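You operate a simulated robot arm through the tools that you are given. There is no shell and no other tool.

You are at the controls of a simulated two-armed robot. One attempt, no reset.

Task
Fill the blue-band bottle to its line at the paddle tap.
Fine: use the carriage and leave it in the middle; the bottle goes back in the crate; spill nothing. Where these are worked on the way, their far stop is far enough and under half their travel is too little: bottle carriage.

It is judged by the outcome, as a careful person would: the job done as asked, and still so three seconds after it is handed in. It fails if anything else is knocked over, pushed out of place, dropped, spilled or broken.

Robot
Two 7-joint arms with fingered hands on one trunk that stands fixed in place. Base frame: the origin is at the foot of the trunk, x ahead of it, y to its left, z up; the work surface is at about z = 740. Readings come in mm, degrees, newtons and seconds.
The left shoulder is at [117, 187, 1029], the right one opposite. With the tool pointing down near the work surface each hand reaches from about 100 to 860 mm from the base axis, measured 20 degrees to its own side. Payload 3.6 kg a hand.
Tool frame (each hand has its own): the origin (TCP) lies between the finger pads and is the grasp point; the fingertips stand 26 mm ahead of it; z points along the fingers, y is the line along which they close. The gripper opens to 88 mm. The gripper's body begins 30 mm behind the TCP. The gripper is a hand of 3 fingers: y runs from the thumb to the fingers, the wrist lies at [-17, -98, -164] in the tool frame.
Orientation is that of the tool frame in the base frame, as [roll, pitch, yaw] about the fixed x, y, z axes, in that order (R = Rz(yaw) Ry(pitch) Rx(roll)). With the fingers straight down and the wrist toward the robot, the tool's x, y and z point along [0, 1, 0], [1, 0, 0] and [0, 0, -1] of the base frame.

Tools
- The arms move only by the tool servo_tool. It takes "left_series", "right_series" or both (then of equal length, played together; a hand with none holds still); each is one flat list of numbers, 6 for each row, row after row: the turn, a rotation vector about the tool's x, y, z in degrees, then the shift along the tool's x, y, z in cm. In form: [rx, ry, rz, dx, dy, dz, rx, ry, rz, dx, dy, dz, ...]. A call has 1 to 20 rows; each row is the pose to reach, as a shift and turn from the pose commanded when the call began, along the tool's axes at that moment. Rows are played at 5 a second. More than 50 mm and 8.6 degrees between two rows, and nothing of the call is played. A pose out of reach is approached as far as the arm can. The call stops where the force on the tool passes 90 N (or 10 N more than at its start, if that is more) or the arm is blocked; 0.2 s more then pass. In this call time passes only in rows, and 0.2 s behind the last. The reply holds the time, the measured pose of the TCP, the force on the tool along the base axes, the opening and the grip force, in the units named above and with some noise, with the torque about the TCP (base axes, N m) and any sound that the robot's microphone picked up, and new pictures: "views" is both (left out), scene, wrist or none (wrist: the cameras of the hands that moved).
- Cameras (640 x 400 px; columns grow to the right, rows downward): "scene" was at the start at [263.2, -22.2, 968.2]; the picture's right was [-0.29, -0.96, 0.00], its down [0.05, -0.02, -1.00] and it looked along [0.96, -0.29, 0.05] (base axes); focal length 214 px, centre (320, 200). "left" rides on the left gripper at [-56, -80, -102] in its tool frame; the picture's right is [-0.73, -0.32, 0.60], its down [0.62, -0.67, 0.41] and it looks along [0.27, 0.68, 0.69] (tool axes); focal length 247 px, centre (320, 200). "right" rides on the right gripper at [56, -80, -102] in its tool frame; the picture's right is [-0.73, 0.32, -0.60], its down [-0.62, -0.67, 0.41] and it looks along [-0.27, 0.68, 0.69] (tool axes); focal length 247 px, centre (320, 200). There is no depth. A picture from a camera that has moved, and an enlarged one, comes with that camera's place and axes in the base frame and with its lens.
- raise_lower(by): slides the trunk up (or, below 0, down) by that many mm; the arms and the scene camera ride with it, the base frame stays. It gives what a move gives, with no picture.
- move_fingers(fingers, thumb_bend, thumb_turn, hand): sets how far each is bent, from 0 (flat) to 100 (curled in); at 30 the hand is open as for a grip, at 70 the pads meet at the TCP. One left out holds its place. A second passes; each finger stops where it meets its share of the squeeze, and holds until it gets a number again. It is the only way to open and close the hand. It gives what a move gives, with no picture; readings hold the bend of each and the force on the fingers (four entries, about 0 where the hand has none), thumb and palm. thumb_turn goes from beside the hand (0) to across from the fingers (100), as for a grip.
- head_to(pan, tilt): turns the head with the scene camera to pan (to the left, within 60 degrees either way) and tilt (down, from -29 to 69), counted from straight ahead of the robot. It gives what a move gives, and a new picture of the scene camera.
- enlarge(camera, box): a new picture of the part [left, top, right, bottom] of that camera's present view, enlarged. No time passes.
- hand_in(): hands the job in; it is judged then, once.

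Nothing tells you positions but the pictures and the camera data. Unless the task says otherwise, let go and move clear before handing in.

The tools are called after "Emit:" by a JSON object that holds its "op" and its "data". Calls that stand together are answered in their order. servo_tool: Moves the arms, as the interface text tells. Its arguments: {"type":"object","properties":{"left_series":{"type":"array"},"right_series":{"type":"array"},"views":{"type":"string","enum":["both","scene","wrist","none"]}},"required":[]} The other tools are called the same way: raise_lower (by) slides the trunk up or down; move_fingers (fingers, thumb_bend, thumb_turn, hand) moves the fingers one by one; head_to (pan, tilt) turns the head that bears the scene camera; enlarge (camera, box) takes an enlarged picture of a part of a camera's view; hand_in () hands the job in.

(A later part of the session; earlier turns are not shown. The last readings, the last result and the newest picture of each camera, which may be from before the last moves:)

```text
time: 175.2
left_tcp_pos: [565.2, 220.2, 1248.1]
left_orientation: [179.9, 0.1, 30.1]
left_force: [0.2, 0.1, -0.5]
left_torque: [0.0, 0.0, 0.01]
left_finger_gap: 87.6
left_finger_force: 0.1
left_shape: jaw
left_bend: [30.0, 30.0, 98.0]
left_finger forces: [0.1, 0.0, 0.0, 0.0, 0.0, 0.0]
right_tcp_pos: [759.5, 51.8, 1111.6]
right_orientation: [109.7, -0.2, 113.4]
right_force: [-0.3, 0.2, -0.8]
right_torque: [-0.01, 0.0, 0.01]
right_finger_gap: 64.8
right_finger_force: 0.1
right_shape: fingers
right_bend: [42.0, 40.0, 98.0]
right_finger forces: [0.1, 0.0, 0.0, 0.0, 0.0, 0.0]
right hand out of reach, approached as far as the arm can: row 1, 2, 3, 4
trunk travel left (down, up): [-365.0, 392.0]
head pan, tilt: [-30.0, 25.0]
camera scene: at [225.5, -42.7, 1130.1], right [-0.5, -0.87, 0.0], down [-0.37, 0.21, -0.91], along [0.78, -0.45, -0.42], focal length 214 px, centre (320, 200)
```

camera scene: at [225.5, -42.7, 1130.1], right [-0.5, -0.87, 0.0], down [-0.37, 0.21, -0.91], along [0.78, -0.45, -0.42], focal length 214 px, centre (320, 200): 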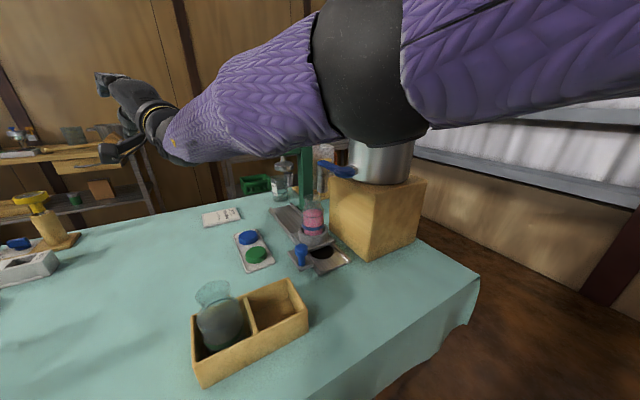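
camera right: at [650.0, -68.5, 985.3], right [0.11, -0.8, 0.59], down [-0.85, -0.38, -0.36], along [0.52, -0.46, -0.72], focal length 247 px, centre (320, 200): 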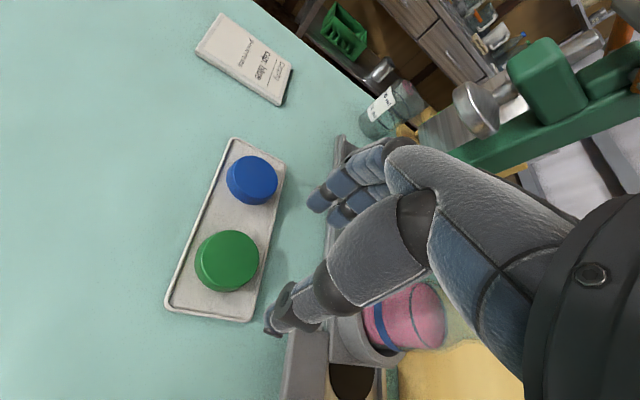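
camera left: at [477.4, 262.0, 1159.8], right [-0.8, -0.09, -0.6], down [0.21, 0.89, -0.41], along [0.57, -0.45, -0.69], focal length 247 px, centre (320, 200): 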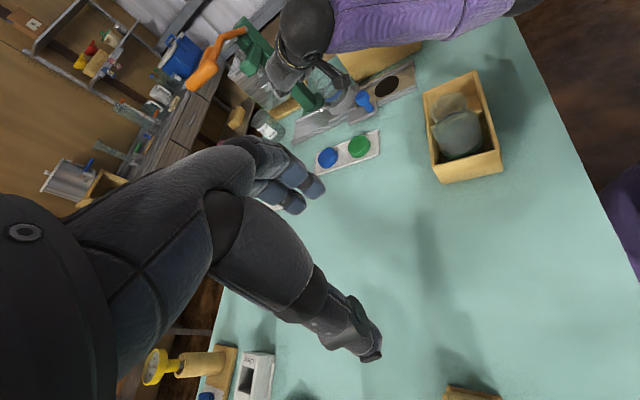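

Slight flex may be starting. Pulling straight back along the arm again.

Emit:
{"op": "servo_tool", "data": {"right_series": [0, 0, 0, 0.25, -0.24, -4, 0, 0, 0, 0.5, -0.48, -8, 0, 0, 0, 0.75, -0.72, -12, 0, 0, 0, 1.0, -0.96, -16, 0, 0, 0, 1.25, -1.2, -20, 0, 0, 0, 1.5, -1.4, -24], "views": "scene"}}

```text
time: 176.6
left_tcp_pos: [566.2, 220.4, 1249.5]
left_orientation: [179.9, 0.0, 30.1]
left_force: [0.6, 0.3, -0.4]
left_torque: [0.0, 0.0, 0.02]
left_finger_gap: 87.5
left_finger_force: 0.0
left_shape: jaw
left_bend: [30.0, 30.0, 98.0]
left_finger forces: [0.0, 0.1, 0.1, 0.0, 0.0, 0.1]
right_tcp_pos: [759.9, 51.4, 1111.7]
right_orientation: [109.8, -0.2, 113.3]
right_force: [0.3, 0.2, 0.1]
right_torque: [0.0, -0.01, -0.04]
right_finger_gap: 65.0
right_finger_force: 0.0
right_shape: fingers
right_bend: [42.0, 40.0, 98.0]
right_finger forces: [0.0, 0.0, 0.0, 0.0, 0.0, 0.0]
right hand out of reach, approached as far as the arm can: row 1, 2, 3, 4, 5, 6
trunk travel left (down, up): [-365.0, 392.0]
head pan, tilt: [-30.0, 25.0]
camera scene: at [225.4, -42.6, 1130.1], right [-0.5, -0.87, 0.0], down [-0.37, 0.21, -0.91], along [0.79, -0.45, -0.42], focal length 214 px, centre (320, 200)
```

scene: 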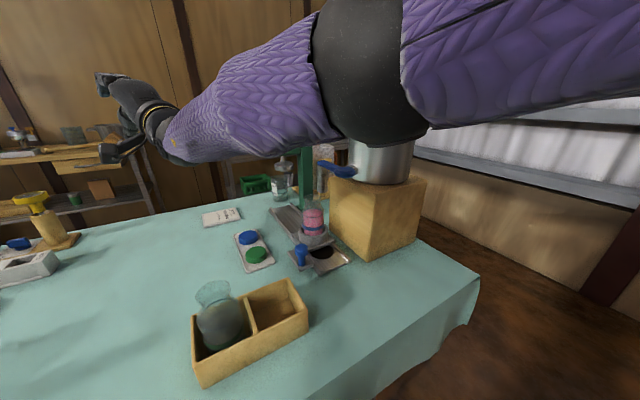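

Still locked. I'll raise the arm high above everything and swing it toward its original side, where its posture was healthy at the start.

Emit:
{"op": "servo_tool", "data": {"right_series": [0, 0, 0, 0, 4.2, -1.5, 0, 0, 0, 0, 8.4, -3, 0, 0, 0, 0, 12.6, -4.5, 0, 0, 0, -3, 16.8, -6, 0, 0, 0, -6, 20, -7.5, 0, 0, 0, -10, 22, -9, 0, 0, 0, -14, 23, -11, 0, 0, 0, -18, 24, -13], "views": "scene"}}

```text
refused: row 4 steps farther than a row can; nothing moved
```

Emit:
{"op": "servo_tool", "data": {"right_series": [0, 0, 0, 0, 4.2, -1.5, 0, 0, 0, 0, 8.4, -3, 0, 0, 0, 0, 12.6, -4.5, 0, 0, 0, -2, 16.6, -6, 0, 0, 0, -5, 20, -7, 0, 0, 0, -9, 22, -8.5, 0, 0, 0, -13, 23, -10, 0, 0, 0, -17, 24, -12], "views": "scene"}}

```text
time: 178.4
left_tcp_pos: [564.9, 220.8, 1248.7]
left_orientation: [180.0, -0.1, 30.1]
left_force: [-0.3, -0.1, 0.3]
left_torque: [0.01, 0.01, 0.03]
left_finger_gap: 88.1
left_finger_force: 0.0
left_shape: jaw
left_bend: [30.0, 30.0, 98.0]
left_finger forces: [0.0, 0.1, 0.0, 0.0, 0.1, 0.0]
right_tcp_pos: [806.2, -122.9, 1373.6]
right_orientation: [109.9, -0.3, 113.5]
right_force: [0.4, 0.6, -0.6]
right_torque: [-0.01, 0.0, 0.0]
right_finger_gap: 65.0
right_finger_force: 0.1
right_shape: fingers
right_bend: [42.0, 40.0, 98.0]
right_finger forces: [0.1, 0.1, 0.0, 0.0, 0.1, 0.1]
right hand out of reach, approached as far as the arm can: row 1, 2, 3, 4, 5
trunk travel left (down, up): [-365.0, 392.0]
head pan, tilt: [-30.0, 25.0]
camera scene: at [225.2, -43.3, 1130.1], right [-0.5, -0.87, 0.0], down [-0.37, 0.21, -0.91], along [0.79, -0.45, -0.42], focal length 214 px, centre (320, 200)
```

scene: 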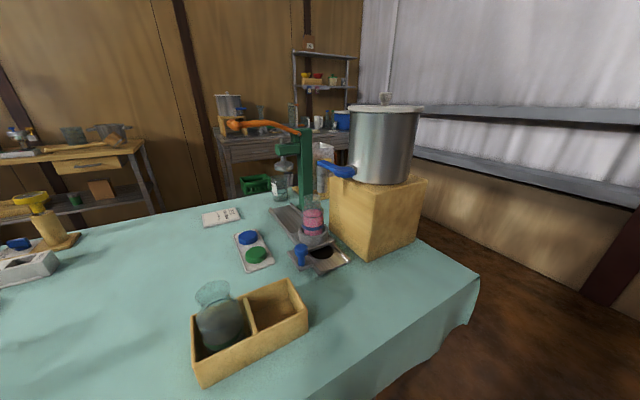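

The last rows were reachable again. From here I'll draw back gently.

Emit:
{"op": "servo_tool", "data": {"right_series": [0, 0, 0, -0.5, -1.0, -2.5, 0, 0, 0, -1.0, -2.0, -5, 0, 0, 0, -1.5, -3.0, -7.5, 0, 0, 0, -2, -4, -10], "views": "none"}}

```text
time: 179.4
left_tcp_pos: [565.0, 219.5, 1249.0]
left_orientation: [-180.0, 0.0, 30.2]
left_force: [-0.3, 0.9, -0.1]
left_torque: [-0.01, 0.04, -0.02]
left_finger_gap: 88.0
left_finger_force: 0.2
left_shape: jaw
left_bend: [30.0, 30.0, 98.0]
left_finger forces: [0.1, 0.0, 0.0, 0.0, 0.0, 0.1]
right_tcp_pos: [803.8, -183.0, 1395.2]
right_orientation: [109.7, -0.2, 113.3]
right_force: [-0.2, -0.2, -0.3]
right_torque: [-0.01, -0.01, 0.02]
right_finger_gap: 64.9
right_finger_force: 0.1
right_shape: fingers
right_bend: [42.0, 40.0, 98.0]
right_finger forces: [0.1, 0.1, 0.1, 0.0, 0.1, 0.0]
right hand out of reach, approached as far as the arm can: row 1, 2, 3, 4
trunk travel left (down, up): [-365.0, 392.0]
head pan, tilt: [-30.0, 25.0]
```

Locked again at full stretch. I'll swing right along the arc at constant radius, high above the urn, then test drawing back.

Emit:
{"op": "servo_tool", "data": {"right_series": [0, 0, 0, -3.78, -0.83, -2.35, 0, 0, 0, -7.33, -1.78, -5.0, 0, 0, 0, -10.6, -2.83, -8.2], "views": "none"}}

Emit:
{"op": "servo_tool", "data": {"right_series": [0, 0, 0, -3.0, -1.2, -3.2, 0, 0, 0, -6.0, -2.6, -6.4, 0, 0, 0, -9.0, -4.0, -9.6, 0, 0, 0, -11.5, -5.5, -13], "views": "scene"}}

```text
time: 180.2
left_tcp_pos: [564.5, 218.9, 1249.2]
left_orientation: [-179.9, -0.1, 30.2]
left_force: [-0.4, -1.5, 0.3]
left_torque: [0.02, 0.01, 0.01]
left_finger_gap: 87.9
left_finger_force: 0.1
left_shape: jaw
left_bend: [30.0, 30.0, 98.0]
left_finger forces: [0.0, 0.0, 0.1, 0.1, 0.0, 0.0]
right_tcp_pos: [781.1, -322.3, 1398.5]
right_orientation: [109.6, -0.2, 113.2]
right_force: [0.3, 0.1, -1.4]
right_torque: [-0.02, -0.03, -0.01]
right_finger_gap: 64.8
right_finger_force: 0.0
right_shape: fingers
right_bend: [42.0, 40.0, 98.0]
right_finger forces: [0.0, 0.0, 0.0, 0.0, 0.1, 0.0]
right hand out of reach, approached as far as the arm can: row 1, 2, 3
trunk travel left (down, up): [-365.0, 392.0]
head pan, tilt: [-30.0, 25.0]
```

```text
time: 181.2
left_tcp_pos: [565.1, 219.8, 1249.1]
left_orientation: [-180.0, 0.0, 30.1]
left_force: [-0.7, -0.8, 0.7]
left_torque: [-0.01, -0.03, -0.01]
left_finger_gap: 87.7
left_finger_force: 0.1
left_shape: jaw
left_bend: [30.0, 30.0, 98.0]
left_finger forces: [0.0, 0.1, 0.0, 0.0, 0.1, 0.0]
right_tcp_pos: [705.6, -490.8, 1388.6]
right_orientation: [109.6, -0.2, 113.4]
right_force: [0.6, -0.8, -0.4]
right_torque: [0.02, -0.02, 0.0]
right_finger_gap: 65.0
right_finger_force: 0.0
right_shape: fingers
right_bend: [42.0, 40.0, 98.0]
right_finger forces: [0.0, 0.0, 0.1, 0.0, 0.1, 0.0]
right hand out of reach, approached as far as the arm can: row 1, 2, 3, 4
trunk travel left (down, up): [-365.0, 392.0]
head pan, tilt: [-30.0, 25.0]
camera scene: at [225.0, -43.1, 1130.2], right [-0.5, -0.87, 0.0], down [-0.37, 0.21, -0.91], along [0.79, -0.45, -0.42], focal length 214 px, centre (320, 200)
```

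scene: 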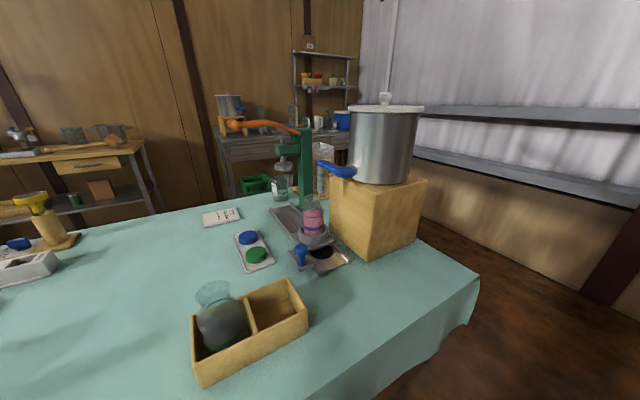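

The arm now points right and forward. I'll look at its posture.

Emit:
{"op": "head_to", "data": {"pan": -55, "tilt": -20}}

```text
time: 182.3
left_tcp_pos: [565.4, 219.3, 1249.0]
left_orientation: [-180.0, 0.0, 30.0]
left_force: [0.4, 0.6, 0.0]
left_torque: [0.01, -0.02, -0.05]
left_finger_gap: 88.0
left_finger_force: 0.0
left_shape: jaw
left_bend: [30.0, 30.0, 98.0]
left_finger forces: [0.0, 0.1, 0.0, 0.1, 0.0, 0.0]
right_tcp_pos: [707.1, -489.4, 1388.8]
right_orientation: [109.9, -0.3, 113.3]
right_force: [0.2, 0.6, 0.3]
right_torque: [-0.01, 0.0, 0.01]
right_finger_gap: 64.9
right_finger_force: 0.1
right_shape: fingers
right_bend: [42.0, 40.0, 98.0]
right_finger forces: [0.0, 0.1, 0.0, 0.1, 0.0, 0.0]
trunk travel left (down, up): [-365.0, 392.0]
head pan, tilt: [-55.0, -20.0]
camera scene: at [189.3, -59.0, 1199.7], right [-0.82, -0.57, 0.0], down [0.2, -0.28, -0.94], along [0.54, -0.77, 0.34], focal length 214 px, centre (320, 200)
```

scene: 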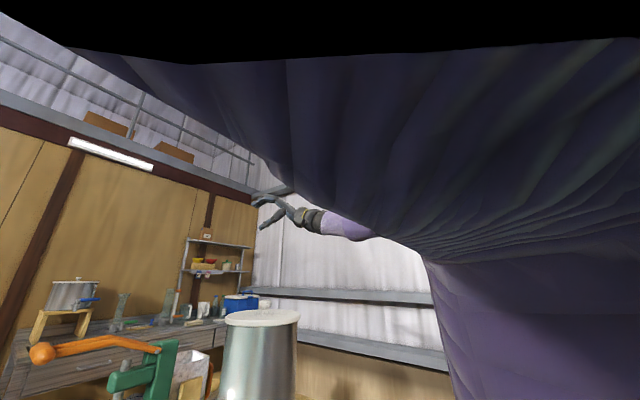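

The elbow is raised high in front of the head. I'll bring the hand up and back toward its starting pose with fingers turning down, which should restore the elbow-out posture.

Emit:
{"op": "servo_tool", "data": {"right_series": [7, 0, 0, 2.1, 2.0, -3.2, 14, 0, 0, 4.2, 4.0, -6.5, 21, 0, 0, 6.3, 6.0, -9.7, 28, 0, 0, 8.4, 8.1, -13, 35, 0, 0, 10.5, 10.1, -16.2], "views": "scene"}}

```text
time: 183.5
left_tcp_pos: [564.5, 220.3, 1248.4]
left_orientation: [179.9, 0.1, 30.0]
left_force: [-0.1, 0.3, -0.2]
left_torque: [0.01, -0.01, -0.01]
left_finger_gap: 87.9
left_finger_force: 0.1
left_shape: jaw
left_bend: [30.0, 30.0, 98.0]
left_finger forces: [0.0, 0.0, 0.1, 0.0, 0.0, 0.1]
right_tcp_pos: [559.7, -445.7, 1543.0]
right_orientation: [144.9, -0.3, 113.4]
right_force: [-0.9, -0.3, -0.4]
right_torque: [-0.03, -0.01, -0.02]
right_finger_gap: 65.0
right_finger_force: 0.1
right_shape: fingers
right_bend: [42.0, 40.0, 98.0]
right_finger forces: [0.0, 0.0, 0.0, 0.0, 0.0, 0.0]
right hand out of reach, approached as far as the arm can: row 1, 2, 3, 4, 5
trunk travel left (down, up): [-365.0, 392.0]
head pan, tilt: [-55.0, -20.0]
camera scene: at [188.3, -58.1, 1200.0], right [-0.82, -0.57, 0.0], down [0.2, -0.28, -0.94], along [0.54, -0.77, 0.34], focal length 214 px, centre (320, 200)
```

scene: 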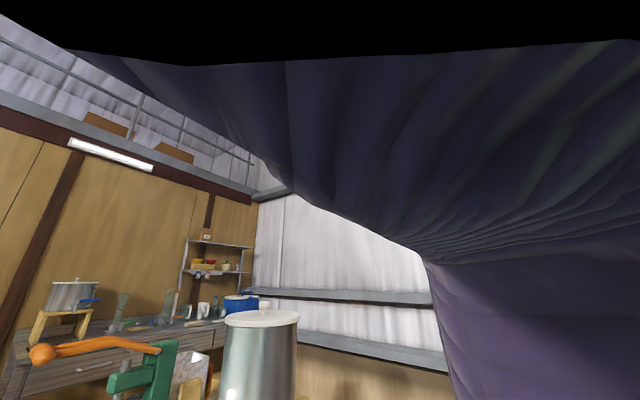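

It follows now. Continuing to level the fingers and come back toward the starting area.

Emit:
{"op": "servo_tool", "data": {"right_series": [7, 0, 0, 1.4, -1.2, -0.33, 14, 0, 0, 2.7, -2.3, -0.67, 21, 0, 0, 4.1, -3.5, -1.0, 28, 0, 0, 5.5, -4.7, -1.3, 35, 0, 0, 6.85, -5.86, -1.67], "views": "none"}}

Emit:
{"op": "servo_tool", "data": {"right_series": [0, 0, 8, 0, 0, 1.5, 0, 0, 16, 0, 0, 3, 0, 0, 23, 0, 0, 5, 0, 0, 23, 0, 0, 8], "views": "none"}}

Emit:
{"op": "head_to", "data": {"pan": -40, "tilt": 30}}

```text
time: 184.7
left_tcp_pos: [566.7, 220.3, 1247.9]
left_orientation: [-179.9, 0.0, 30.1]
left_force: [0.6, 0.3, 0.4]
left_torque: [0.03, 0.0, 0.01]
left_finger_gap: 87.7
left_finger_force: 0.1
left_shape: jaw
left_bend: [30.0, 30.0, 98.0]
left_finger forces: [0.1, 0.1, 0.0, 0.0, 0.1, 0.0]
right_tcp_pos: [479.0, -411.2, 1518.0]
right_orientation: [176.5, -0.3, 113.3]
right_force: [-0.2, -0.3, 0.9]
right_torque: [-0.03, 0.01, -0.03]
right_finger_gap: 64.9
right_finger_force: 0.1
right_shape: fingers
right_bend: [42.0, 40.0, 98.0]
right_finger forces: [0.1, 0.1, 0.1, 0.1, 0.1, 0.0]
right hand out of reach, approached as far as the arm can: row 2, 3, 4, 5
trunk travel left (down, up): [-365.0, 392.0]
head pan, tilt: [-55.0, -20.0]
```

```text
time: 185.7
left_tcp_pos: [566.5, 219.4, 1248.2]
left_orientation: [180.0, 0.0, 30.1]
left_force: [-0.1, -0.1, 0.7]
left_torque: [-0.01, 0.01, 0.01]
left_finger_gap: 88.0
left_finger_force: 0.0
left_shape: jaw
left_bend: [30.0, 30.0, 98.0]
left_finger forces: [0.0, 0.0, 0.0, 0.1, 0.1, 0.1]
right_tcp_pos: [520.6, -427.0, 1503.6]
right_orientation: [176.7, -1.7, 90.2]
right_force: [-0.4, 0.2, 0.3]
right_torque: [0.01, -0.03, 0.0]
right_finger_gap: 65.0
right_finger_force: 0.0
right_shape: fingers
right_bend: [42.0, 40.0, 98.0]
right_finger forces: [0.0, 0.0, 0.0, 0.0, 0.0, 0.0]
right hand out of reach, approached as far as the arm can: row 1, 2, 3, 4
trunk travel left (down, up): [-365.0, 392.0]
head pan, tilt: [-55.0, -20.0]
```

```text
time: 186.9
left_tcp_pos: [565.7, 220.2, 1249.1]
left_orientation: [-180.0, 0.0, 30.1]
left_force: [-0.1, -0.5, -0.5]
left_torque: [0.03, 0.04, 0.02]
left_finger_gap: 87.8
left_finger_force: 0.1
left_shape: jaw
left_bend: [30.0, 30.0, 98.0]
left_finger forces: [0.1, 0.0, 0.0, 0.0, 0.0, 0.1]
right_tcp_pos: [520.5, -427.5, 1504.0]
right_orientation: [176.7, -1.8, 90.4]
right_force: [0.5, 1.0, -0.3]
right_torque: [0.01, 0.03, 0.0]
right_finger_gap: 64.8
right_finger_force: 0.0
right_shape: fingers
right_bend: [42.0, 40.0, 98.0]
right_finger forces: [0.0, 0.0, 0.0, 0.0, 0.0, 0.0]
trunk travel left (down, up): [-365.0, 392.0]
head pan, tilt: [-40.0, 30.0]
camera scene: at [214.9, -54.8, 1122.2], right [-0.64, -0.77, 0.0], down [-0.38, 0.32, -0.87], along [0.66, -0.56, -0.5], focal length 214 px, centre (320, 200)
```

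scene: 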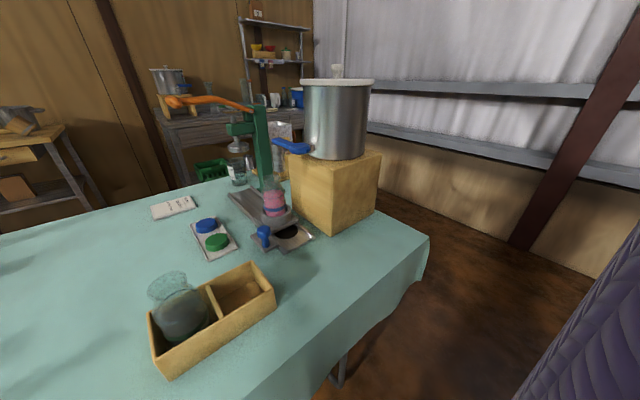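

Nearly at the original area. I'll go to the equivalent of the starting pose and see if it's reached.

Emit:
{"op": "servo_tool", "data": {"right_series": [0.8, 0.5, 0, 1.8, -1.8, 2.0, 1.6, 0.9, 0, 3.6, -3.7, 4.0, 2.4, 1.3, 0, 5.4, -5.5, 6.1, 3.3, 1.8, 0, 7.1, -7.3, 8.1], "views": "none"}}

Emit:
{"op": "servo_tool", "data": {"right_series": [0, 0, 0, 0, 0, 2, 0, 0, 0, 0, 0, 4, 0, 0, 0, 0, 0, 8], "views": "scene"}}

```text
time: 187.9
left_tcp_pos: [563.2, 220.7, 1249.8]
left_orientation: [179.9, 0.0, 30.0]
left_force: [-0.6, -0.4, -0.5]
left_torque: [0.01, 0.0, -0.01]
left_finger_gap: 87.8
left_finger_force: 0.0
left_shape: jaw
left_bend: [30.0, 30.0, 98.0]
left_finger forces: [0.0, 0.0, 0.0, 0.0, 0.0, 0.0]
right_tcp_pos: [503.2, -385.8, 1519.2]
right_orientation: [179.9, -3.4, 90.6]
right_force: [-0.6, -0.1, 0.4]
right_torque: [-0.01, -0.05, -0.04]
right_finger_gap: 64.9
right_finger_force: 0.1
right_shape: fingers
right_bend: [42.0, 40.0, 98.0]
right_finger forces: [0.1, 0.0, 0.1, 0.0, 0.0, 0.0]
right hand out of reach, approached as far as the arm can: row 1, 2, 3, 4
trunk travel left (down, up): [-365.0, 392.0]
head pan, tilt: [-40.0, 30.0]
```

```text
time: 188.7
left_tcp_pos: [565.1, 220.0, 1248.2]
left_orientation: [-179.9, 0.1, 30.0]
left_force: [-0.1, 0.4, -0.3]
left_torque: [0.01, -0.03, -0.01]
left_finger_gap: 88.1
left_finger_force: 0.1
left_shape: jaw
left_bend: [30.0, 30.0, 98.0]
left_finger forces: [0.1, 0.1, 0.1, 0.1, 0.1, 0.0]
right_tcp_pos: [533.4, -392.4, 1491.5]
right_orientation: [179.9, -3.5, 90.4]
right_force: [-0.3, 0.4, -0.2]
right_torque: [0.02, -0.02, 0.01]
right_finger_gap: 64.6
right_finger_force: 0.1
right_shape: fingers
right_bend: [42.0, 40.0, 98.0]
right_finger forces: [0.1, 0.1, 0.0, 0.0, 0.1, 0.0]
right hand out of reach, approached as far as the arm can: row 1, 2, 3
trunk travel left (down, up): [-365.0, 392.0]
head pan, tilt: [-40.0, 30.0]
camera scene: at [215.1, -54.8, 1122.1], right [-0.64, -0.77, 0.0], down [-0.38, 0.32, -0.87], along [0.66, -0.56, -0.5], focal length 214 px, centre (320, 200)
```

scene: 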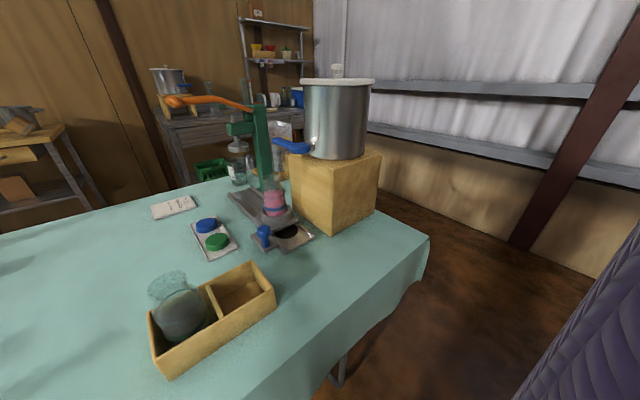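

Let me test whether the arm can extend further outward from here, to know which side of straight it's on.

Emit:
{"op": "servo_tool", "data": {"right_series": [0, 0, 0, -1.06, 1.65, -2.27, 0, 0, 0, -2.1, 3.3, -4.5], "views": "none"}}

Emit:
{"op": "servo_tool", "data": {"right_series": [0, 0, 0, 3, 0, 0, 0, 0, 0, 6, 0, 0], "views": "none"}}

```text
time: 189.3
left_tcp_pos: [565.2, 220.7, 1248.9]
left_orientation: [-180.0, 0.0, 30.1]
left_force: [0.7, -0.4, -0.2]
left_torque: [0.0, -0.04, 0.0]
left_finger_gap: 88.1
left_finger_force: 0.2
left_shape: jaw
left_bend: [30.0, 30.0, 98.0]
left_finger forces: [0.1, 0.0, 0.0, 0.0, 0.0, 0.0]
right_tcp_pos: [532.4, -397.0, 1493.4]
right_orientation: [179.8, -3.6, 90.5]
right_force: [0.3, -0.2, -0.5]
right_torque: [0.0, 0.03, -0.03]
right_finger_gap: 64.7
right_finger_force: 0.1
right_shape: fingers
right_bend: [42.0, 40.0, 98.0]
right_finger forces: [0.1, 0.1, 0.0, 0.0, 0.0, 0.1]
right hand out of reach, approached as far as the arm can: row 1, 2
trunk travel left (down, up): [-365.0, 392.0]
head pan, tilt: [-40.0, 30.0]
```

```text
time: 189.9
left_tcp_pos: [565.8, 220.6, 1247.8]
left_orientation: [179.9, 0.0, 30.1]
left_force: [-0.5, -0.1, -0.3]
left_torque: [0.03, -0.01, -0.01]
left_finger_gap: 88.0
left_finger_force: 0.0
left_shape: jaw
left_bend: [30.0, 30.0, 98.0]
left_finger forces: [0.0, 0.0, 0.0, 0.0, 0.0, 0.0]
right_tcp_pos: [538.4, -338.6, 1503.8]
right_orientation: [179.9, -3.4, 90.5]
right_force: [0.4, -0.2, -0.3]
right_torque: [0.01, 0.0, 0.0]
right_finger_gap: 64.8
right_finger_force: 0.0
right_shape: fingers
right_bend: [42.0, 40.0, 98.0]
right_finger forces: [0.0, 0.1, 0.0, 0.0, 0.0, 0.0]
right hand out of reach, approached as far as the arm can: row 1, 2
trunk travel left (down, up): [-365.0, 392.0]
head pan, tilt: [-40.0, 30.0]
```

The arm is simply dead straight, and its true pivot fits a radius of about 611 mm. I'll sweep down and left along that arc in free air so the elbow can pick up some flex.

Emit:
{"op": "servo_tool", "data": {"right_series": [0, 0, 0, 2.35, 2.2, 2.65, 0, 0, 0, 4.02, 4.3, 4.84, 0, 0, 0, 5.22, 6.0, 6.52, 0, 0, 0, 6.67, 7.45, 8.26, 0, 0, 0, 8.12, 8.9, 9.99, 0, 0, 0, 9.71, 10.15, 11.89, 0, 0, 0, 11.3, 11.4, 13.79, 0, 0, 0, 12.59, 12.45, 15.72, 0, 0, 0, 13.88, 13.5, 17.65, 0, 0, 0, 15.26, 14.3, 19.63, 0, 0, 0, 16.65, 15.1, 21.61, 0, 0, 0, 18.61, 16.5, 25.5], "views": "scene"}}

```text
time: 192.5
left_tcp_pos: [566.6, 220.1, 1247.8]
left_orientation: [179.9, 0.1, 30.1]
left_force: [0.3, 0.3, -0.9]
left_torque: [0.02, 0.01, -0.01]
left_finger_gap: 87.6
left_finger_force: 0.0
left_shape: jaw
left_bend: [30.0, 30.0, 98.0]
left_finger forces: [0.0, 0.0, 0.0, 0.0, 0.1, 0.0]
right_tcp_pos: [709.8, -135.3, 1261.8]
right_orientation: [-180.0, -3.4, 90.4]
right_force: [-0.7, 0.0, 0.0]
right_torque: [-0.02, 0.01, -0.01]
right_finger_gap: 64.8
right_finger_force: 0.0
right_shape: fingers
right_bend: [42.0, 40.0, 98.0]
right_finger forces: [0.0, 0.0, 0.1, 0.1, 0.1, 0.1]
right hand out of reach, approached as far as the arm can: row 1, 2, 3, 4, 5, 6, 7, 8, 9, 10, 11, 12
trunk travel left (down, up): [-365.0, 392.0]
head pan, tilt: [-40.0, 30.0]
camera scene: at [215.8, -54.4, 1121.9], right [-0.64, -0.77, 0.0], down [-0.38, 0.32, -0.87], along [0.66, -0.56, -0.5], focal length 214 px, centre (320, 200)
```

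scene: 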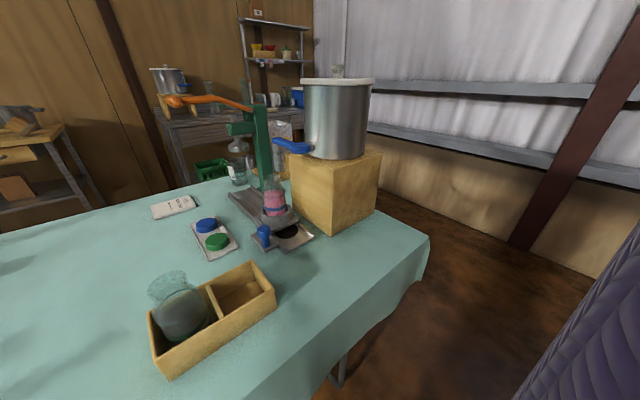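

It followed the arc. Continuing down, drawing in slightly as I go.

Emit:
{"op": "servo_tool", "data": {"right_series": [0, 0, 0, -0.26, 0.8, 4.39, 0, 0, 0, -0.41, 1.8, 8.58, 0, 0, 0, -0.56, 2.1, 12.77, 0, 0, 0, -0.81, 2.35, 17.07, 0, 0, 0, -1.06, 2.3, 21.26, 0, 0, 0, -1.35, 1.96, 25.45, 0, 0, 0, -1.69, 1.3, 29.6, 0, 0, 0, -2.09, 0.2, 33.6], "views": "scene"}}

```text
time: 194.3
left_tcp_pos: [565.4, 220.4, 1247.9]
left_orientation: [-179.9, 0.0, 30.1]
left_force: [-0.2, -0.1, 0.0]
left_torque: [0.01, -0.01, -0.02]
left_finger_gap: 87.7
left_finger_force: 0.1
left_shape: jaw
left_bend: [30.0, 30.0, 98.0]
left_finger forces: [0.0, 0.0, 0.0, 0.0, 0.1, 0.1]
right_tcp_pos: [727.2, -132.9, 922.1]
right_orientation: [-180.0, -3.5, 90.4]
right_force: [-0.3, 0.4, -0.4]
right_torque: [0.01, -0.02, 0.01]
right_finger_gap: 64.9
right_finger_force: 0.1
right_shape: fingers
right_bend: [42.0, 40.0, 98.0]
right_finger forces: [0.0, 0.0, 0.0, 0.0, 0.1, 0.0]
right hand out of reach, approached as far as the arm can: row 1, 2, 3, 4, 5, 6, 7, 8
trunk travel left (down, up): [-365.0, 392.0]
head pan, tilt: [-40.0, 30.0]
camera scene: at [215.2, -54.9, 1122.0], right [-0.64, -0.77, 0.0], down [-0.38, 0.32, -0.87], along [0.66, -0.56, -0.5], focal length 214 px, centre (320, 200)
```

scene: 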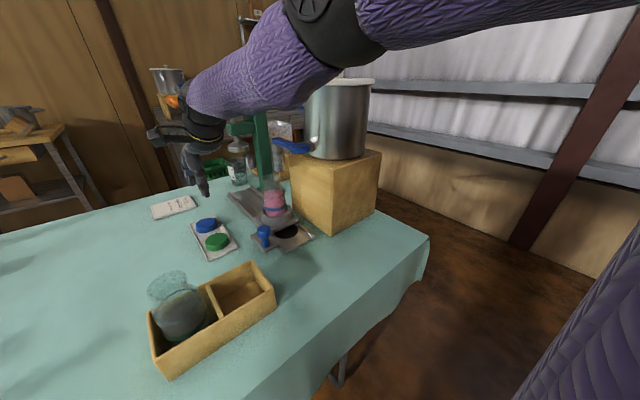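

At full stretch the elbow can spin freely about the arm's line. I'll raise the hand, move the left arm further away, then roll the right hand about the arm's axis to turn the elbow from up, through right, to down.

Emit:
{"op": "servo_tool", "data": {"left_series": [0, 0, 0, 1.9, -3.2, 0, 0, 0, 0, 3.8, -6.5, 0, 0, 0, 0, 5.6, -9.7, 0, 0, 0, 0, 7.5, -13, 0], "right_series": [0, 0, 0, 0.2, 0.1, -4.25, 0, 0, 0, 0.4, 0.3, -8.5, 0, 0, 0, 0.6, 0.4, -12.7, 0, 0, 0, 0.9, 0.6, -17], "views": "none"}}

Emit:
{"op": "servo_tool", "data": {"right_series": [0, 8, 0, 2.28, 0, -0.16, 0, 16, 0, 4.52, 0, -0.64, 0, 24, 0, 6.67, 0, -1.42, 0, 32, 0, 8.69, 0, -2.49, 0, 40, 0, 10.54, 0, -3.84, 0, 48, 0, 12.19, 0, -5.43, 0, 56, 0, 13.6, 0, -7.23, 0, 64, 0, 14.74, 0, -9.21, 0, 72, 0, 15.6, 0, -11.33, 0, 80, 0, 16.15, 0, -13.55, 0, 88, 0, 16.39, 0, -15.83], "views": "scene"}}

```text
time: 195.3
left_tcp_pos: [563.8, 372.9, 1246.3]
left_orientation: [180.0, 0.0, 30.0]
left_force: [-0.8, 0.0, 0.2]
left_torque: [-0.02, -0.03, -0.04]
left_finger_gap: 87.9
left_finger_force: 0.0
left_shape: jaw
left_bend: [30.0, 30.0, 98.0]
left_finger forces: [0.0, 0.0, 0.0, 0.0, 0.1, 0.1]
right_tcp_pos: [742.9, -131.6, 1092.3]
right_orientation: [-179.9, -3.4, 90.5]
right_force: [-0.2, -0.1, 1.1]
right_torque: [0.01, 0.01, -0.03]
right_finger_gap: 64.9
right_finger_force: 0.0
right_shape: fingers
right_bend: [42.0, 40.0, 98.0]
right_finger forces: [0.1, 0.1, 0.1, 0.0, 0.1, 0.0]
right hand out of reach, approached as far as the arm can: row 1, 2, 3, 4
trunk travel left (down, up): [-365.0, 392.0]
head pan, tilt: [-40.0, 30.0]
```

```text
time: 197.7
left_tcp_pos: [565.1, 371.2, 1246.6]
left_orientation: [179.9, 0.0, 30.0]
left_force: [0.7, -0.3, -0.9]
left_torque: [-0.02, 0.02, 0.01]
left_finger_gap: 87.9
left_finger_force: 0.0
left_shape: jaw
left_bend: [30.0, 30.0, 98.0]
left_finger forces: [0.0, 0.1, 0.0, 0.0, 0.0, 0.0]
right_tcp_pos: [741.5, 21.6, 1258.6]
right_orientation: [1.6, -88.4, -91.1]
right_force: [0.4, 0.3, 0.6]
right_torque: [-0.02, 0.01, -0.02]
right_finger_gap: 64.6
right_finger_force: 0.1
right_shape: fingers
right_bend: [42.0, 40.0, 98.0]
right_finger forces: [0.1, 0.0, 0.0, 0.0, 0.0, 0.0]
trunk travel left (down, up): [-365.0, 392.0]
head pan, tilt: [-40.0, 30.0]
camera scene: at [214.8, -54.7, 1122.2], right [-0.64, -0.77, 0.0], down [-0.38, 0.32, -0.87], along [0.66, -0.56, -0.5], focal length 214 px, centre (320, 200)
```

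scene: 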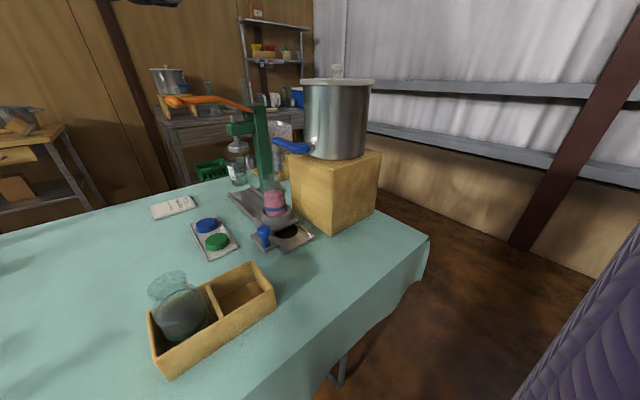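

The roll worked with nothing flagged. Now testing an inward pull from here.

Emit:
{"op": "servo_tool", "data": {"right_series": [0, 0, 0, 0, -2, 0, 0, 0, 0, 0, -4, 0, 0, 0, 0, 0, -7, 0, 0, 0, 0, 0, -10, 0], "views": "none"}}

Emit:
{"op": "head_to", "data": {"pan": -15, "tilt": 0}}

```text
time: 198.7
left_tcp_pos: [565.5, 371.3, 1246.1]
left_orientation: [180.0, 0.0, 30.0]
left_force: [0.3, -0.4, -0.8]
left_torque: [-0.02, 0.01, -0.03]
left_finger_gap: 87.8
left_finger_force: 0.0
left_shape: jaw
left_bend: [30.0, 30.0, 98.0]
left_finger forces: [0.1, 0.0, 0.0, 0.0, 0.1, 0.0]
right_tcp_pos: [735.4, 39.1, 1262.5]
right_orientation: [-3.3, -88.5, -86.2]
right_force: [0.3, -0.1, 0.3]
right_torque: [-0.03, -0.03, -0.04]
right_finger_gap: 65.0
right_finger_force: 0.1
right_shape: fingers
right_bend: [42.0, 40.0, 98.0]
right_finger forces: [0.0, 0.1, 0.0, 0.0, 0.0, 0.0]
right hand out of reach, approached as far as the arm can: row 1, 2, 3, 4
trunk travel left (down, up): [-365.0, 392.0]
head pan, tilt: [-40.0, 30.0]
```

```text
time: 199.7
left_tcp_pos: [564.7, 370.4, 1245.6]
left_orientation: [179.9, 0.0, 30.1]
left_force: [-0.3, 0.8, 1.0]
left_torque: [0.01, -0.02, -0.02]
left_finger_gap: 87.8
left_finger_force: 0.0
left_shape: jaw
left_bend: [30.0, 30.0, 98.0]
left_finger forces: [0.0, 0.0, 0.1, 0.0, 0.1, 0.0]
right_tcp_pos: [735.9, 39.4, 1262.3]
right_orientation: [6.6, -88.5, -96.1]
right_force: [0.1, 0.2, 0.1]
right_torque: [0.01, 0.0, -0.03]
right_finger_gap: 65.1
right_finger_force: 0.1
right_shape: fingers
right_bend: [42.0, 40.0, 98.0]
right_finger forces: [0.1, 0.0, 0.1, 0.1, 0.0, 0.0]
trunk travel left (down, up): [-365.0, 392.0]
head pan, tilt: [-15.0, 0.0]
camera scene: at [232.6, -19.9, 1170.4], right [-0.26, -0.97, 0.0], down [0.0, 0.0, -1.0], along [0.97, -0.26, 0.0], focal length 214 px, centre (320, 200)
```

scene: 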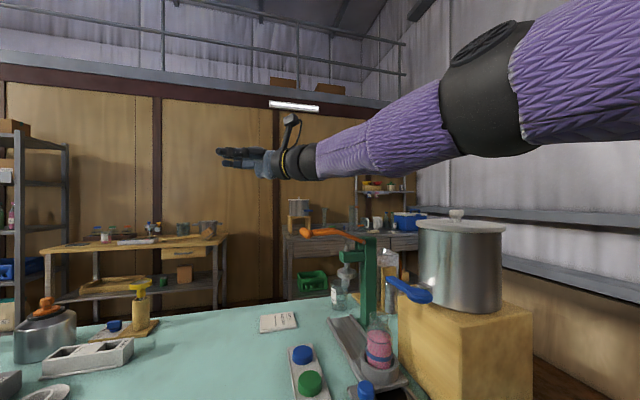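

Now I can see it: the arm is dead straight, with the elbow's axis near vertical, about halfway round. I'll roll a further 64° the same way.

Emit:
{"op": "servo_tool", "data": {"right_series": [0, 8, 0, 2.28, 0, -0.16, 0, 16, 0, 4.52, 0, -0.64, 0, 24, 0, 6.67, 0, -1.42, 0, 32, 0, 8.69, 0, -2.49, 0, 40, 0, 10.54, 0, -3.84, 0, 48, 0, 12.19, 0, -5.43, 0, 56, 0, 13.6, 0, -7.23, 0, 64, 0, 14.74, 0, -9.21], "views": "scene"}}

```text
time: 201.5
left_tcp_pos: [565.4, 372.5, 1246.2]
left_orientation: [-179.9, 0.0, 30.1]
left_force: [-0.1, 0.6, 0.4]
left_torque: [0.01, 0.03, 0.01]
left_finger_gap: 87.9
left_finger_force: 0.1
left_shape: jaw
left_bend: [30.0, 30.0, 98.0]
left_finger forces: [0.1, 0.1, 0.0, 0.0, 0.0, 0.0]
right_tcp_pos: [734.9, -59.6, 1406.6]
right_orientation: [0.0, -24.4, -89.4]
right_force: [-0.1, 0.0, -0.2]
right_torque: [0.0, 0.0, 0.02]
right_finger_gap: 64.8
right_finger_force: 0.0
right_shape: fingers
right_bend: [42.0, 40.0, 98.0]
right_finger forces: [0.0, 0.0, 0.1, 0.1, 0.0, 0.1]
trunk travel left (down, up): [-365.0, 392.0]
head pan, tilt: [-15.0, 0.0]
camera scene: at [232.5, -19.4, 1170.5], right [-0.26, -0.97, 0.0], down [0.0, 0.0, -1.0], along [0.97, -0.26, 0.0], focal length 214 px, centre (320, 200)
```

scene: 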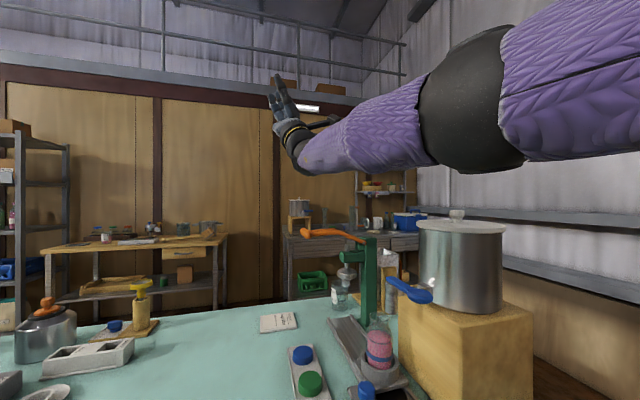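

The fingers point up and the elbow bulge has turned to the underside. Testing an inward pull.

Emit:
{"op": "servo_tool", "data": {"right_series": [0, 0, 0, 0, -2, 0, 0, 0, 0, 0, -4, 0, 0, 0, 0, 0, -7, 0, 0, 0, 0, 0, -10, 0], "views": "scene"}}

```text
time: 202.5
left_tcp_pos: [565.7, 371.3, 1245.4]
left_orientation: [-180.0, 0.0, 30.1]
left_force: [-0.7, -0.8, 0.4]
left_torque: [-0.01, -0.03, -0.01]
left_finger_gap: 87.7
left_finger_force: 0.0
left_shape: jaw
left_bend: [30.0, 30.0, 98.0]
left_finger forces: [0.0, 0.0, 0.1, 0.0, 0.0, 0.1]
right_tcp_pos: [734.3, -59.6, 1406.2]
right_orientation: [0.1, -24.4, -89.7]
right_force: [1.2, -0.1, 0.2]
right_torque: [0.06, 0.03, -0.02]
right_finger_gap: 64.6
right_finger_force: 0.0
right_shape: fingers
right_bend: [42.0, 40.0, 98.0]
right_finger forces: [0.0, 0.1, 0.0, 0.0, 0.0, 0.0]
right hand out of reach, approached as far as the arm can: row 1, 2, 3, 4
trunk travel left (down, up): [-365.0, 392.0]
head pan, tilt: [-15.0, 0.0]
camera scene: at [232.6, -19.9, 1170.5], right [-0.26, -0.97, 0.0], down [0.0, 0.0, -1.0], along [0.97, -0.26, 0.0], focal length 214 px, centre (320, 200)
```

scene: 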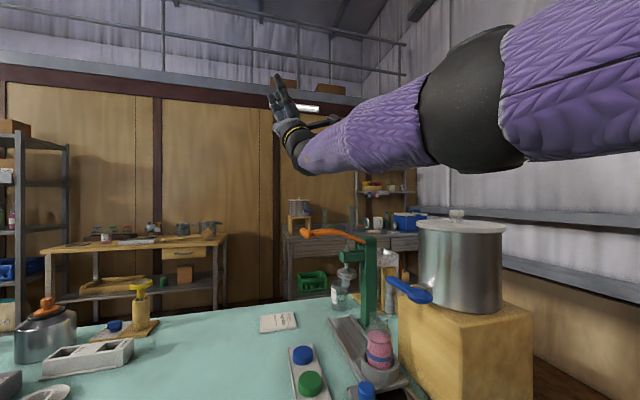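

Exactly singular. I'll move upward along the arc with a slight inward bias, the direction in which a low elbow flexes.

Emit:
{"op": "servo_tool", "data": {"right_series": [0, 0, 0, 1.7, -0.6, 3.35, 0, 0, 0, 3.4, -1.5, 6.7, 0, 0, 0, 5.1, -2.9, 10, 0, 0, 0, 6.83, -4.8, 13.4, 0, 0, 0, 8.5, -7.5, 16.5], "views": "scene"}}

```text
time: 203.7
left_tcp_pos: [564.5, 371.8, 1247.0]
left_orientation: [-180.0, 0.0, 30.1]
left_force: [0.2, -0.3, -0.2]
left_torque: [0.04, 0.02, -0.02]
left_finger_gap: 87.8
left_finger_force: 0.0
left_shape: jaw
left_bend: [30.0, 30.0, 98.0]
left_finger forces: [0.0, 0.0, 0.0, 0.1, 0.0, 0.0]
right_tcp_pos: [657.7, -66.9, 1593.0]
right_orientation: [0.0, -24.5, -89.6]
right_force: [-0.3, 0.1, -0.2]
right_torque: [0.01, 0.03, -0.05]
right_finger_gap: 64.8
right_finger_force: 0.1
right_shape: fingers
right_bend: [42.0, 40.0, 98.0]
right_finger forces: [0.2, 0.0, 0.1, 0.0, 0.0, 0.0]
trunk travel left (down, up): [-365.0, 392.0]
head pan, tilt: [-15.0, 0.0]
camera scene: at [232.0, -19.8, 1170.6], right [-0.26, -0.97, 0.0], down [0.0, 0.0, -1.0], along [0.97, -0.26, 0.0], focal length 214 px, centre (320, 200)
```

scene: 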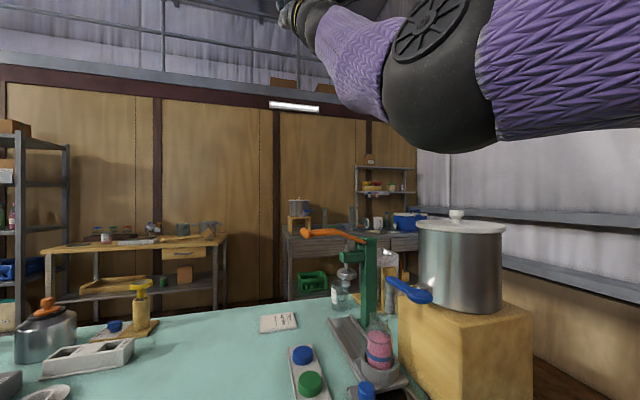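

Unlocked: the elbow is down and flexed, with nothing flagged. I'll draw in further, then roll the hand back to fingers down.

Emit:
{"op": "servo_tool", "data": {"right_series": [0, 0, 0, 0, -3, -1, 0, 0, 0, 0, -6, -2, 0, 0, 0, 0, -9, -4, 0, 0, 0, 0, -12, -6, 0, 0, 0, 0, -14, -9], "views": "none"}}

Emit:
{"op": "servo_tool", "data": {"right_series": [0, -8, 0, -2.28, 0, -0.16, 0, -16, 0, -4.52, 0, -0.64, 0, -24, 0, -6.67, 0, -1.42, 0, -32, 0, -8.69, 0, -2.49, 0, -40, 0, -10.54, 0, -3.84, 0, -48, 0, -12.19, 0, -5.43, 0, -56, 0, -13.6, 0, -7.23, 0, -64, 0, -14.74, 0, -9.21], "views": "scene"}}

```text
time: 204.9
left_tcp_pos: [565.4, 370.2, 1246.4]
left_orientation: [179.9, 0.0, 30.0]
left_force: [0.2, -0.9, 0.0]
left_torque: [-0.02, 0.0, -0.01]
left_finger_gap: 87.8
left_finger_force: 0.0
left_shape: jaw
left_bend: [30.0, 30.0, 98.0]
left_finger forces: [0.1, 0.0, 0.0, 0.1, 0.1, 0.0]
right_tcp_pos: [518.0, -108.9, 1510.6]
right_orientation: [0.2, -24.5, -89.8]
right_force: [-0.3, -0.7, 0.2]
right_torque: [-0.03, -0.02, 0.01]
right_finger_gap: 64.5
right_finger_force: 0.0
right_shape: fingers
right_bend: [42.0, 40.0, 98.0]
right_finger forces: [0.1, 0.1, 0.1, 0.0, 0.0, 0.1]
trunk travel left (down, up): [-365.0, 392.0]
head pan, tilt: [-15.0, 0.0]
```

```text
time: 206.7
left_tcp_pos: [566.2, 371.2, 1246.4]
left_orientation: [-180.0, 0.1, 30.1]
left_force: [-0.3, 0.4, -0.7]
left_torque: [0.03, 0.02, 0.0]
left_finger_gap: 87.7
left_finger_force: 0.1
left_shape: jaw
left_bend: [30.0, 30.0, 98.0]
left_finger forces: [0.0, 0.1, 0.1, 0.1, 0.0, 0.0]
right_tcp_pos: [519.8, -13.2, 1365.7]
right_orientation: [0.5, -88.6, -90.0]
right_force: [0.3, -0.4, 0.1]
right_torque: [0.01, -0.01, 0.03]
right_finger_gap: 64.9
right_finger_force: 0.0
right_shape: fingers
right_bend: [42.0, 40.0, 98.0]
right_finger forces: [0.1, 0.0, 0.0, 0.0, 0.1, 0.1]
trunk travel left (down, up): [-365.0, 392.0]
head pan, tilt: [-15.0, 0.0]
camera scene: at [232.6, -20.1, 1170.5], right [-0.26, -0.97, 0.0], down [0.0, 0.0, -1.0], along [0.97, -0.26, 0.0], focal length 214 px, centre (320, 200)
```

scene: 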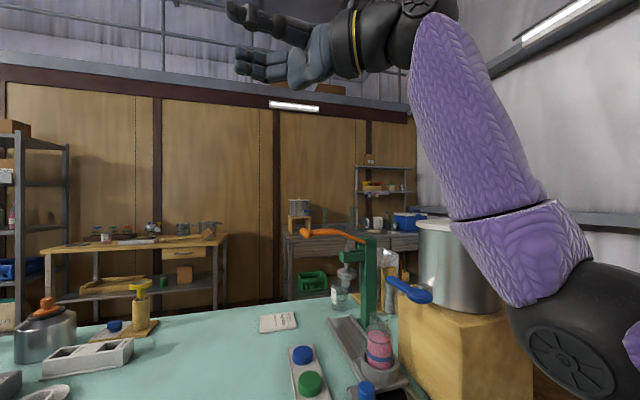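

A healthy posture again. Rolling the rest of the way to fingers down.

Emit:
{"op": "servo_tool", "data": {"right_series": [0, -8, 0, -2.28, 0, -0.16, 0, -16, 0, -4.52, 0, -0.64, 0, -24, 0, -6.67, 0, -1.42, 0, -32, 0, -8.69, 0, -2.49, 0, -40, 0, -10.54, 0, -3.84, 0, -48, 0, -12.19, 0, -5.43, 0, -56, 0, -13.6, 0, -7.23, 0, -64, 0, -14.74, 0, -9.21, 0, -72, 0, -15.6, 0, -11.33, 0, -80, 0, -16.15, 0, -13.55, 0, -88.5, 0, -16.39, 0, -15.97], "views": "scene"}}

```text
time: 209.1
left_tcp_pos: [566.6, 371.5, 1246.4]
left_orientation: [180.0, 0.1, 30.1]
left_force: [0.6, 1.1, -0.6]
left_torque: [0.0, 0.01, -0.03]
left_finger_gap: 87.9
left_finger_force: 0.1
left_shape: jaw
left_bend: [30.0, 30.0, 98.0]
left_finger forces: [0.0, 0.0, 0.0, 0.0, 0.1, 0.0]
right_tcp_pos: [520.7, -169.6, 1196.0]
right_orientation: [-179.9, -2.9, 90.6]
right_force: [-1.0, 0.3, -0.3]
right_torque: [0.01, 0.01, 0.02]
right_finger_gap: 65.0
right_finger_force: 0.0
right_shape: fingers
right_bend: [42.0, 40.0, 98.0]
right_finger forces: [0.0, 0.0, 0.0, 0.0, 0.0, 0.1]
trunk travel left (down, up): [-365.0, 392.0]
head pan, tilt: [-15.0, 0.0]
camera scene: at [232.5, -19.9, 1170.5], right [-0.26, -0.97, 0.0], down [0.0, 0.0, -1.0], along [0.97, -0.26, 0.0], focal length 214 px, centre (320, 200)
```

scene: 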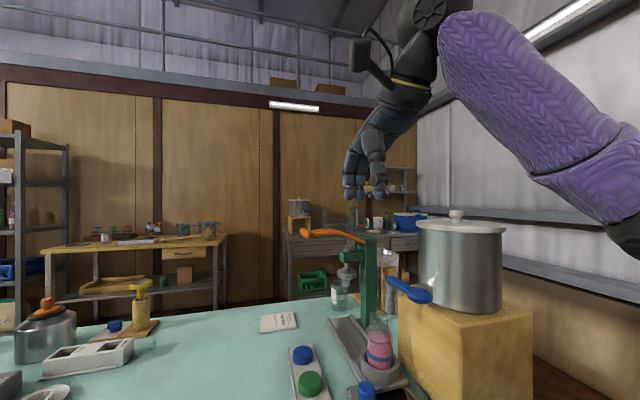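

Posture is restored to how it was at the start. I'll set the trunk to a better height for the knob and come down left of the tap.

Emit:
{"op": "raise_lower", "data": {"by": -60}}

Emit:
{"op": "servo_tool", "data": {"right_series": [0, -0.6, 3.7, 0, 1.6, 4, 0, -1.2, 7.4, 0, 3.2, 8, 0, -1.7, 11.1, 0, 4.9, 12, 0, -2.3, 14.8, 0, 6.5, 16, 0, -2.9, 18.5, 0, 8.1, 20], "views": "none"}}

Emit:
{"op": "head_to", "data": {"pan": -30, "tilt": 25}}

```text
time: 210.1
left_tcp_pos: [563.4, 370.3, 1188.7]
left_orientation: [179.9, 0.0, 30.0]
left_force: [-0.6, -0.2, 0.8]
left_torque: [0.02, -0.03, -0.02]
left_finger_gap: 87.5
left_finger_force: 0.0
left_shape: jaw
left_bend: [30.0, 30.0, 98.0]
left_finger forces: [0.0, 0.1, 0.0, 0.0, 0.2, 0.0]
right_tcp_pos: [519.5, -167.9, 1137.5]
right_orientation: [179.9, -3.0, 90.3]
right_force: [-0.3, -0.5, 0.8]
right_torque: [0.01, -0.01, -0.01]
right_finger_gap: 64.9
right_finger_force: 0.1
right_shape: fingers
right_bend: [42.0, 40.0, 98.0]
right_finger forces: [0.0, 0.0, 0.0, 0.1, 0.0, 0.1]
trunk travel left (down, up): [-305.0, 452.0]
head pan, tilt: [-15.0, 0.0]
```

```text
time: 211.3
left_tcp_pos: [565.9, 371.0, 1188.7]
left_orientation: [-179.9, 0.0, 30.1]
left_force: [-0.2, 0.7, 0.7]
left_torque: [0.07, 0.02, -0.03]
left_finger_gap: 88.0
left_finger_force: 0.0
left_shape: jaw
left_bend: [30.0, 30.0, 98.0]
left_finger forces: [0.0, 0.1, 0.0, 0.1, 0.1, 0.0]
right_tcp_pos: [598.8, -158.3, 938.3]
right_orientation: [-179.6, 0.0, 72.0]
right_force: [0.2, 0.2, 0.3]
right_torque: [0.0, 0.0, -0.05]
right_finger_gap: 64.6
right_finger_force: 0.0
right_shape: fingers
right_bend: [42.0, 40.0, 98.0]
right_finger forces: [0.1, 0.1, 0.1, 0.0, 0.0, 0.0]
trunk travel left (down, up): [-305.0, 452.0]
head pan, tilt: [-15.0, 0.0]
```

```text
time: 212.2
left_tcp_pos: [564.4, 369.7, 1188.4]
left_orientation: [-180.0, 0.0, 30.1]
left_force: [0.1, -0.4, 0.1]
left_torque: [0.0, 0.01, 0.0]
left_finger_gap: 88.0
left_finger_force: 0.0
left_shape: jaw
left_bend: [30.0, 30.0, 98.0]
left_finger forces: [0.0, 0.0, 0.0, 0.0, 0.0, 0.1]
right_tcp_pos: [598.3, -157.9, 938.6]
right_orientation: [-179.6, 0.0, 72.0]
right_force: [0.1, 0.3, 0.9]
right_torque: [0.01, -0.04, 0.02]
right_finger_gap: 64.9
right_finger_force: 0.0
right_shape: fingers
right_bend: [42.0, 40.0, 98.0]
right_finger forces: [0.0, 0.0, 0.1, 0.0, 0.0, 0.0]
trunk travel left (down, up): [-305.0, 452.0]
head pan, tilt: [-30.0, 25.0]
camera scene: at [234.1, -42.6, 1065.5], right [-0.5, -0.87, 0.0], down [-0.37, 0.21, -0.91], along [0.79, -0.45, -0.42], focal length 214 px, centre (320, 200)
```

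scene: 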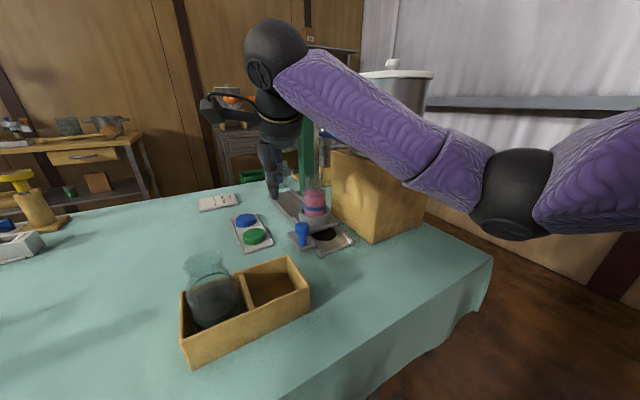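

The elbow is out to the right now, so I'd rather keep the wrist further left for paddle clearance. I'll lower the trunk 80 mm and turn the hand 27° more before gripping the knob.

Emit:
{"op": "raise_lower", "data": {"by": -80}}

Emit:
{"op": "servo_tool", "data": {"right_series": [0, 0, 7, 0, 0, -0.5, 0, 0, 14, 0, 0, -1, 0, 0, 20, 0, 0, -1, 0, 0, 27, 0, 0, -1], "views": "both"}}

```text
time: 213.3
left_tcp_pos: [564.6, 370.3, 1108.5]
left_orientation: [-180.0, -0.1, 30.1]
left_force: [-0.1, -1.0, 0.4]
left_torque: [-0.01, -0.02, -0.01]
left_finger_gap: 87.7
left_finger_force: 0.1
left_shape: jaw
left_bend: [30.0, 30.0, 98.0]
left_finger forces: [0.1, 0.0, 0.0, 0.0, 0.0, 0.0]
right_tcp_pos: [599.9, -156.1, 858.2]
right_orientation: [-179.6, 0.0, 71.9]
right_force: [0.7, -0.7, -0.2]
right_torque: [0.0, 0.01, -0.01]
right_finger_gap: 64.8
right_finger_force: 0.0
right_shape: fingers
right_bend: [42.0, 40.0, 98.0]
right_finger forces: [0.0, 0.0, 0.0, 0.0, 0.0, 0.0]
trunk travel left (down, up): [-225.0, 532.0]
head pan, tilt: [-30.0, 25.0]
```

```text
time: 214.3
left_tcp_pos: [565.8, 370.7, 1108.0]
left_orientation: [-180.0, 0.0, 30.1]
left_force: [-0.3, 0.3, 0.5]
left_torque: [-0.01, 0.01, -0.02]
left_finger_gap: 87.9
left_finger_force: 0.1
left_shape: jaw
left_bend: [30.0, 30.0, 98.0]
left_finger forces: [0.0, 0.0, 0.0, 0.0, 0.0, 0.1]
right_tcp_pos: [600.3, -157.0, 868.3]
right_orientation: [-179.6, 0.2, 44.8]
right_force: [-0.2, -1.3, 1.3]
right_torque: [-0.01, -0.04, 0.02]
right_finger_gap: 64.8
right_finger_force: 0.0
right_shape: fingers
right_bend: [42.0, 40.0, 98.0]
right_finger forces: [0.0, 0.0, 0.0, 0.0, 0.0, 0.1]
trunk travel left (down, up): [-225.0, 532.0]
head pan, tilt: [-30.0, 25.0]
camera scene: at [248.2, -42.5, 978.1], right [-0.5, -0.87, 0.0], down [-0.37, 0.21, -0.91], along [0.78, -0.45, -0.42], focal length 214 px, centre (320, 200)
camera right: at [583.8, -60.8, 969.2], right [-0.29, -0.74, 0.6], down [-0.91, 0.03, -0.4], along [0.28, -0.67, -0.69], focal length 247 px, centre (320, 200)
```

scene: 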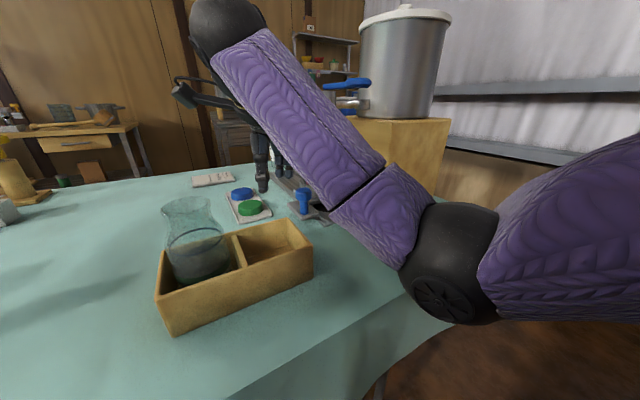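
right: 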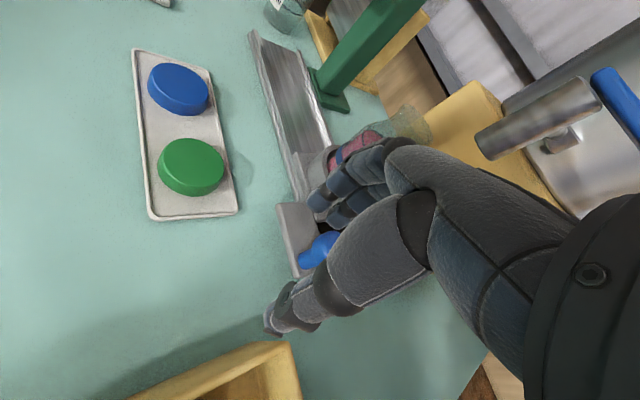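

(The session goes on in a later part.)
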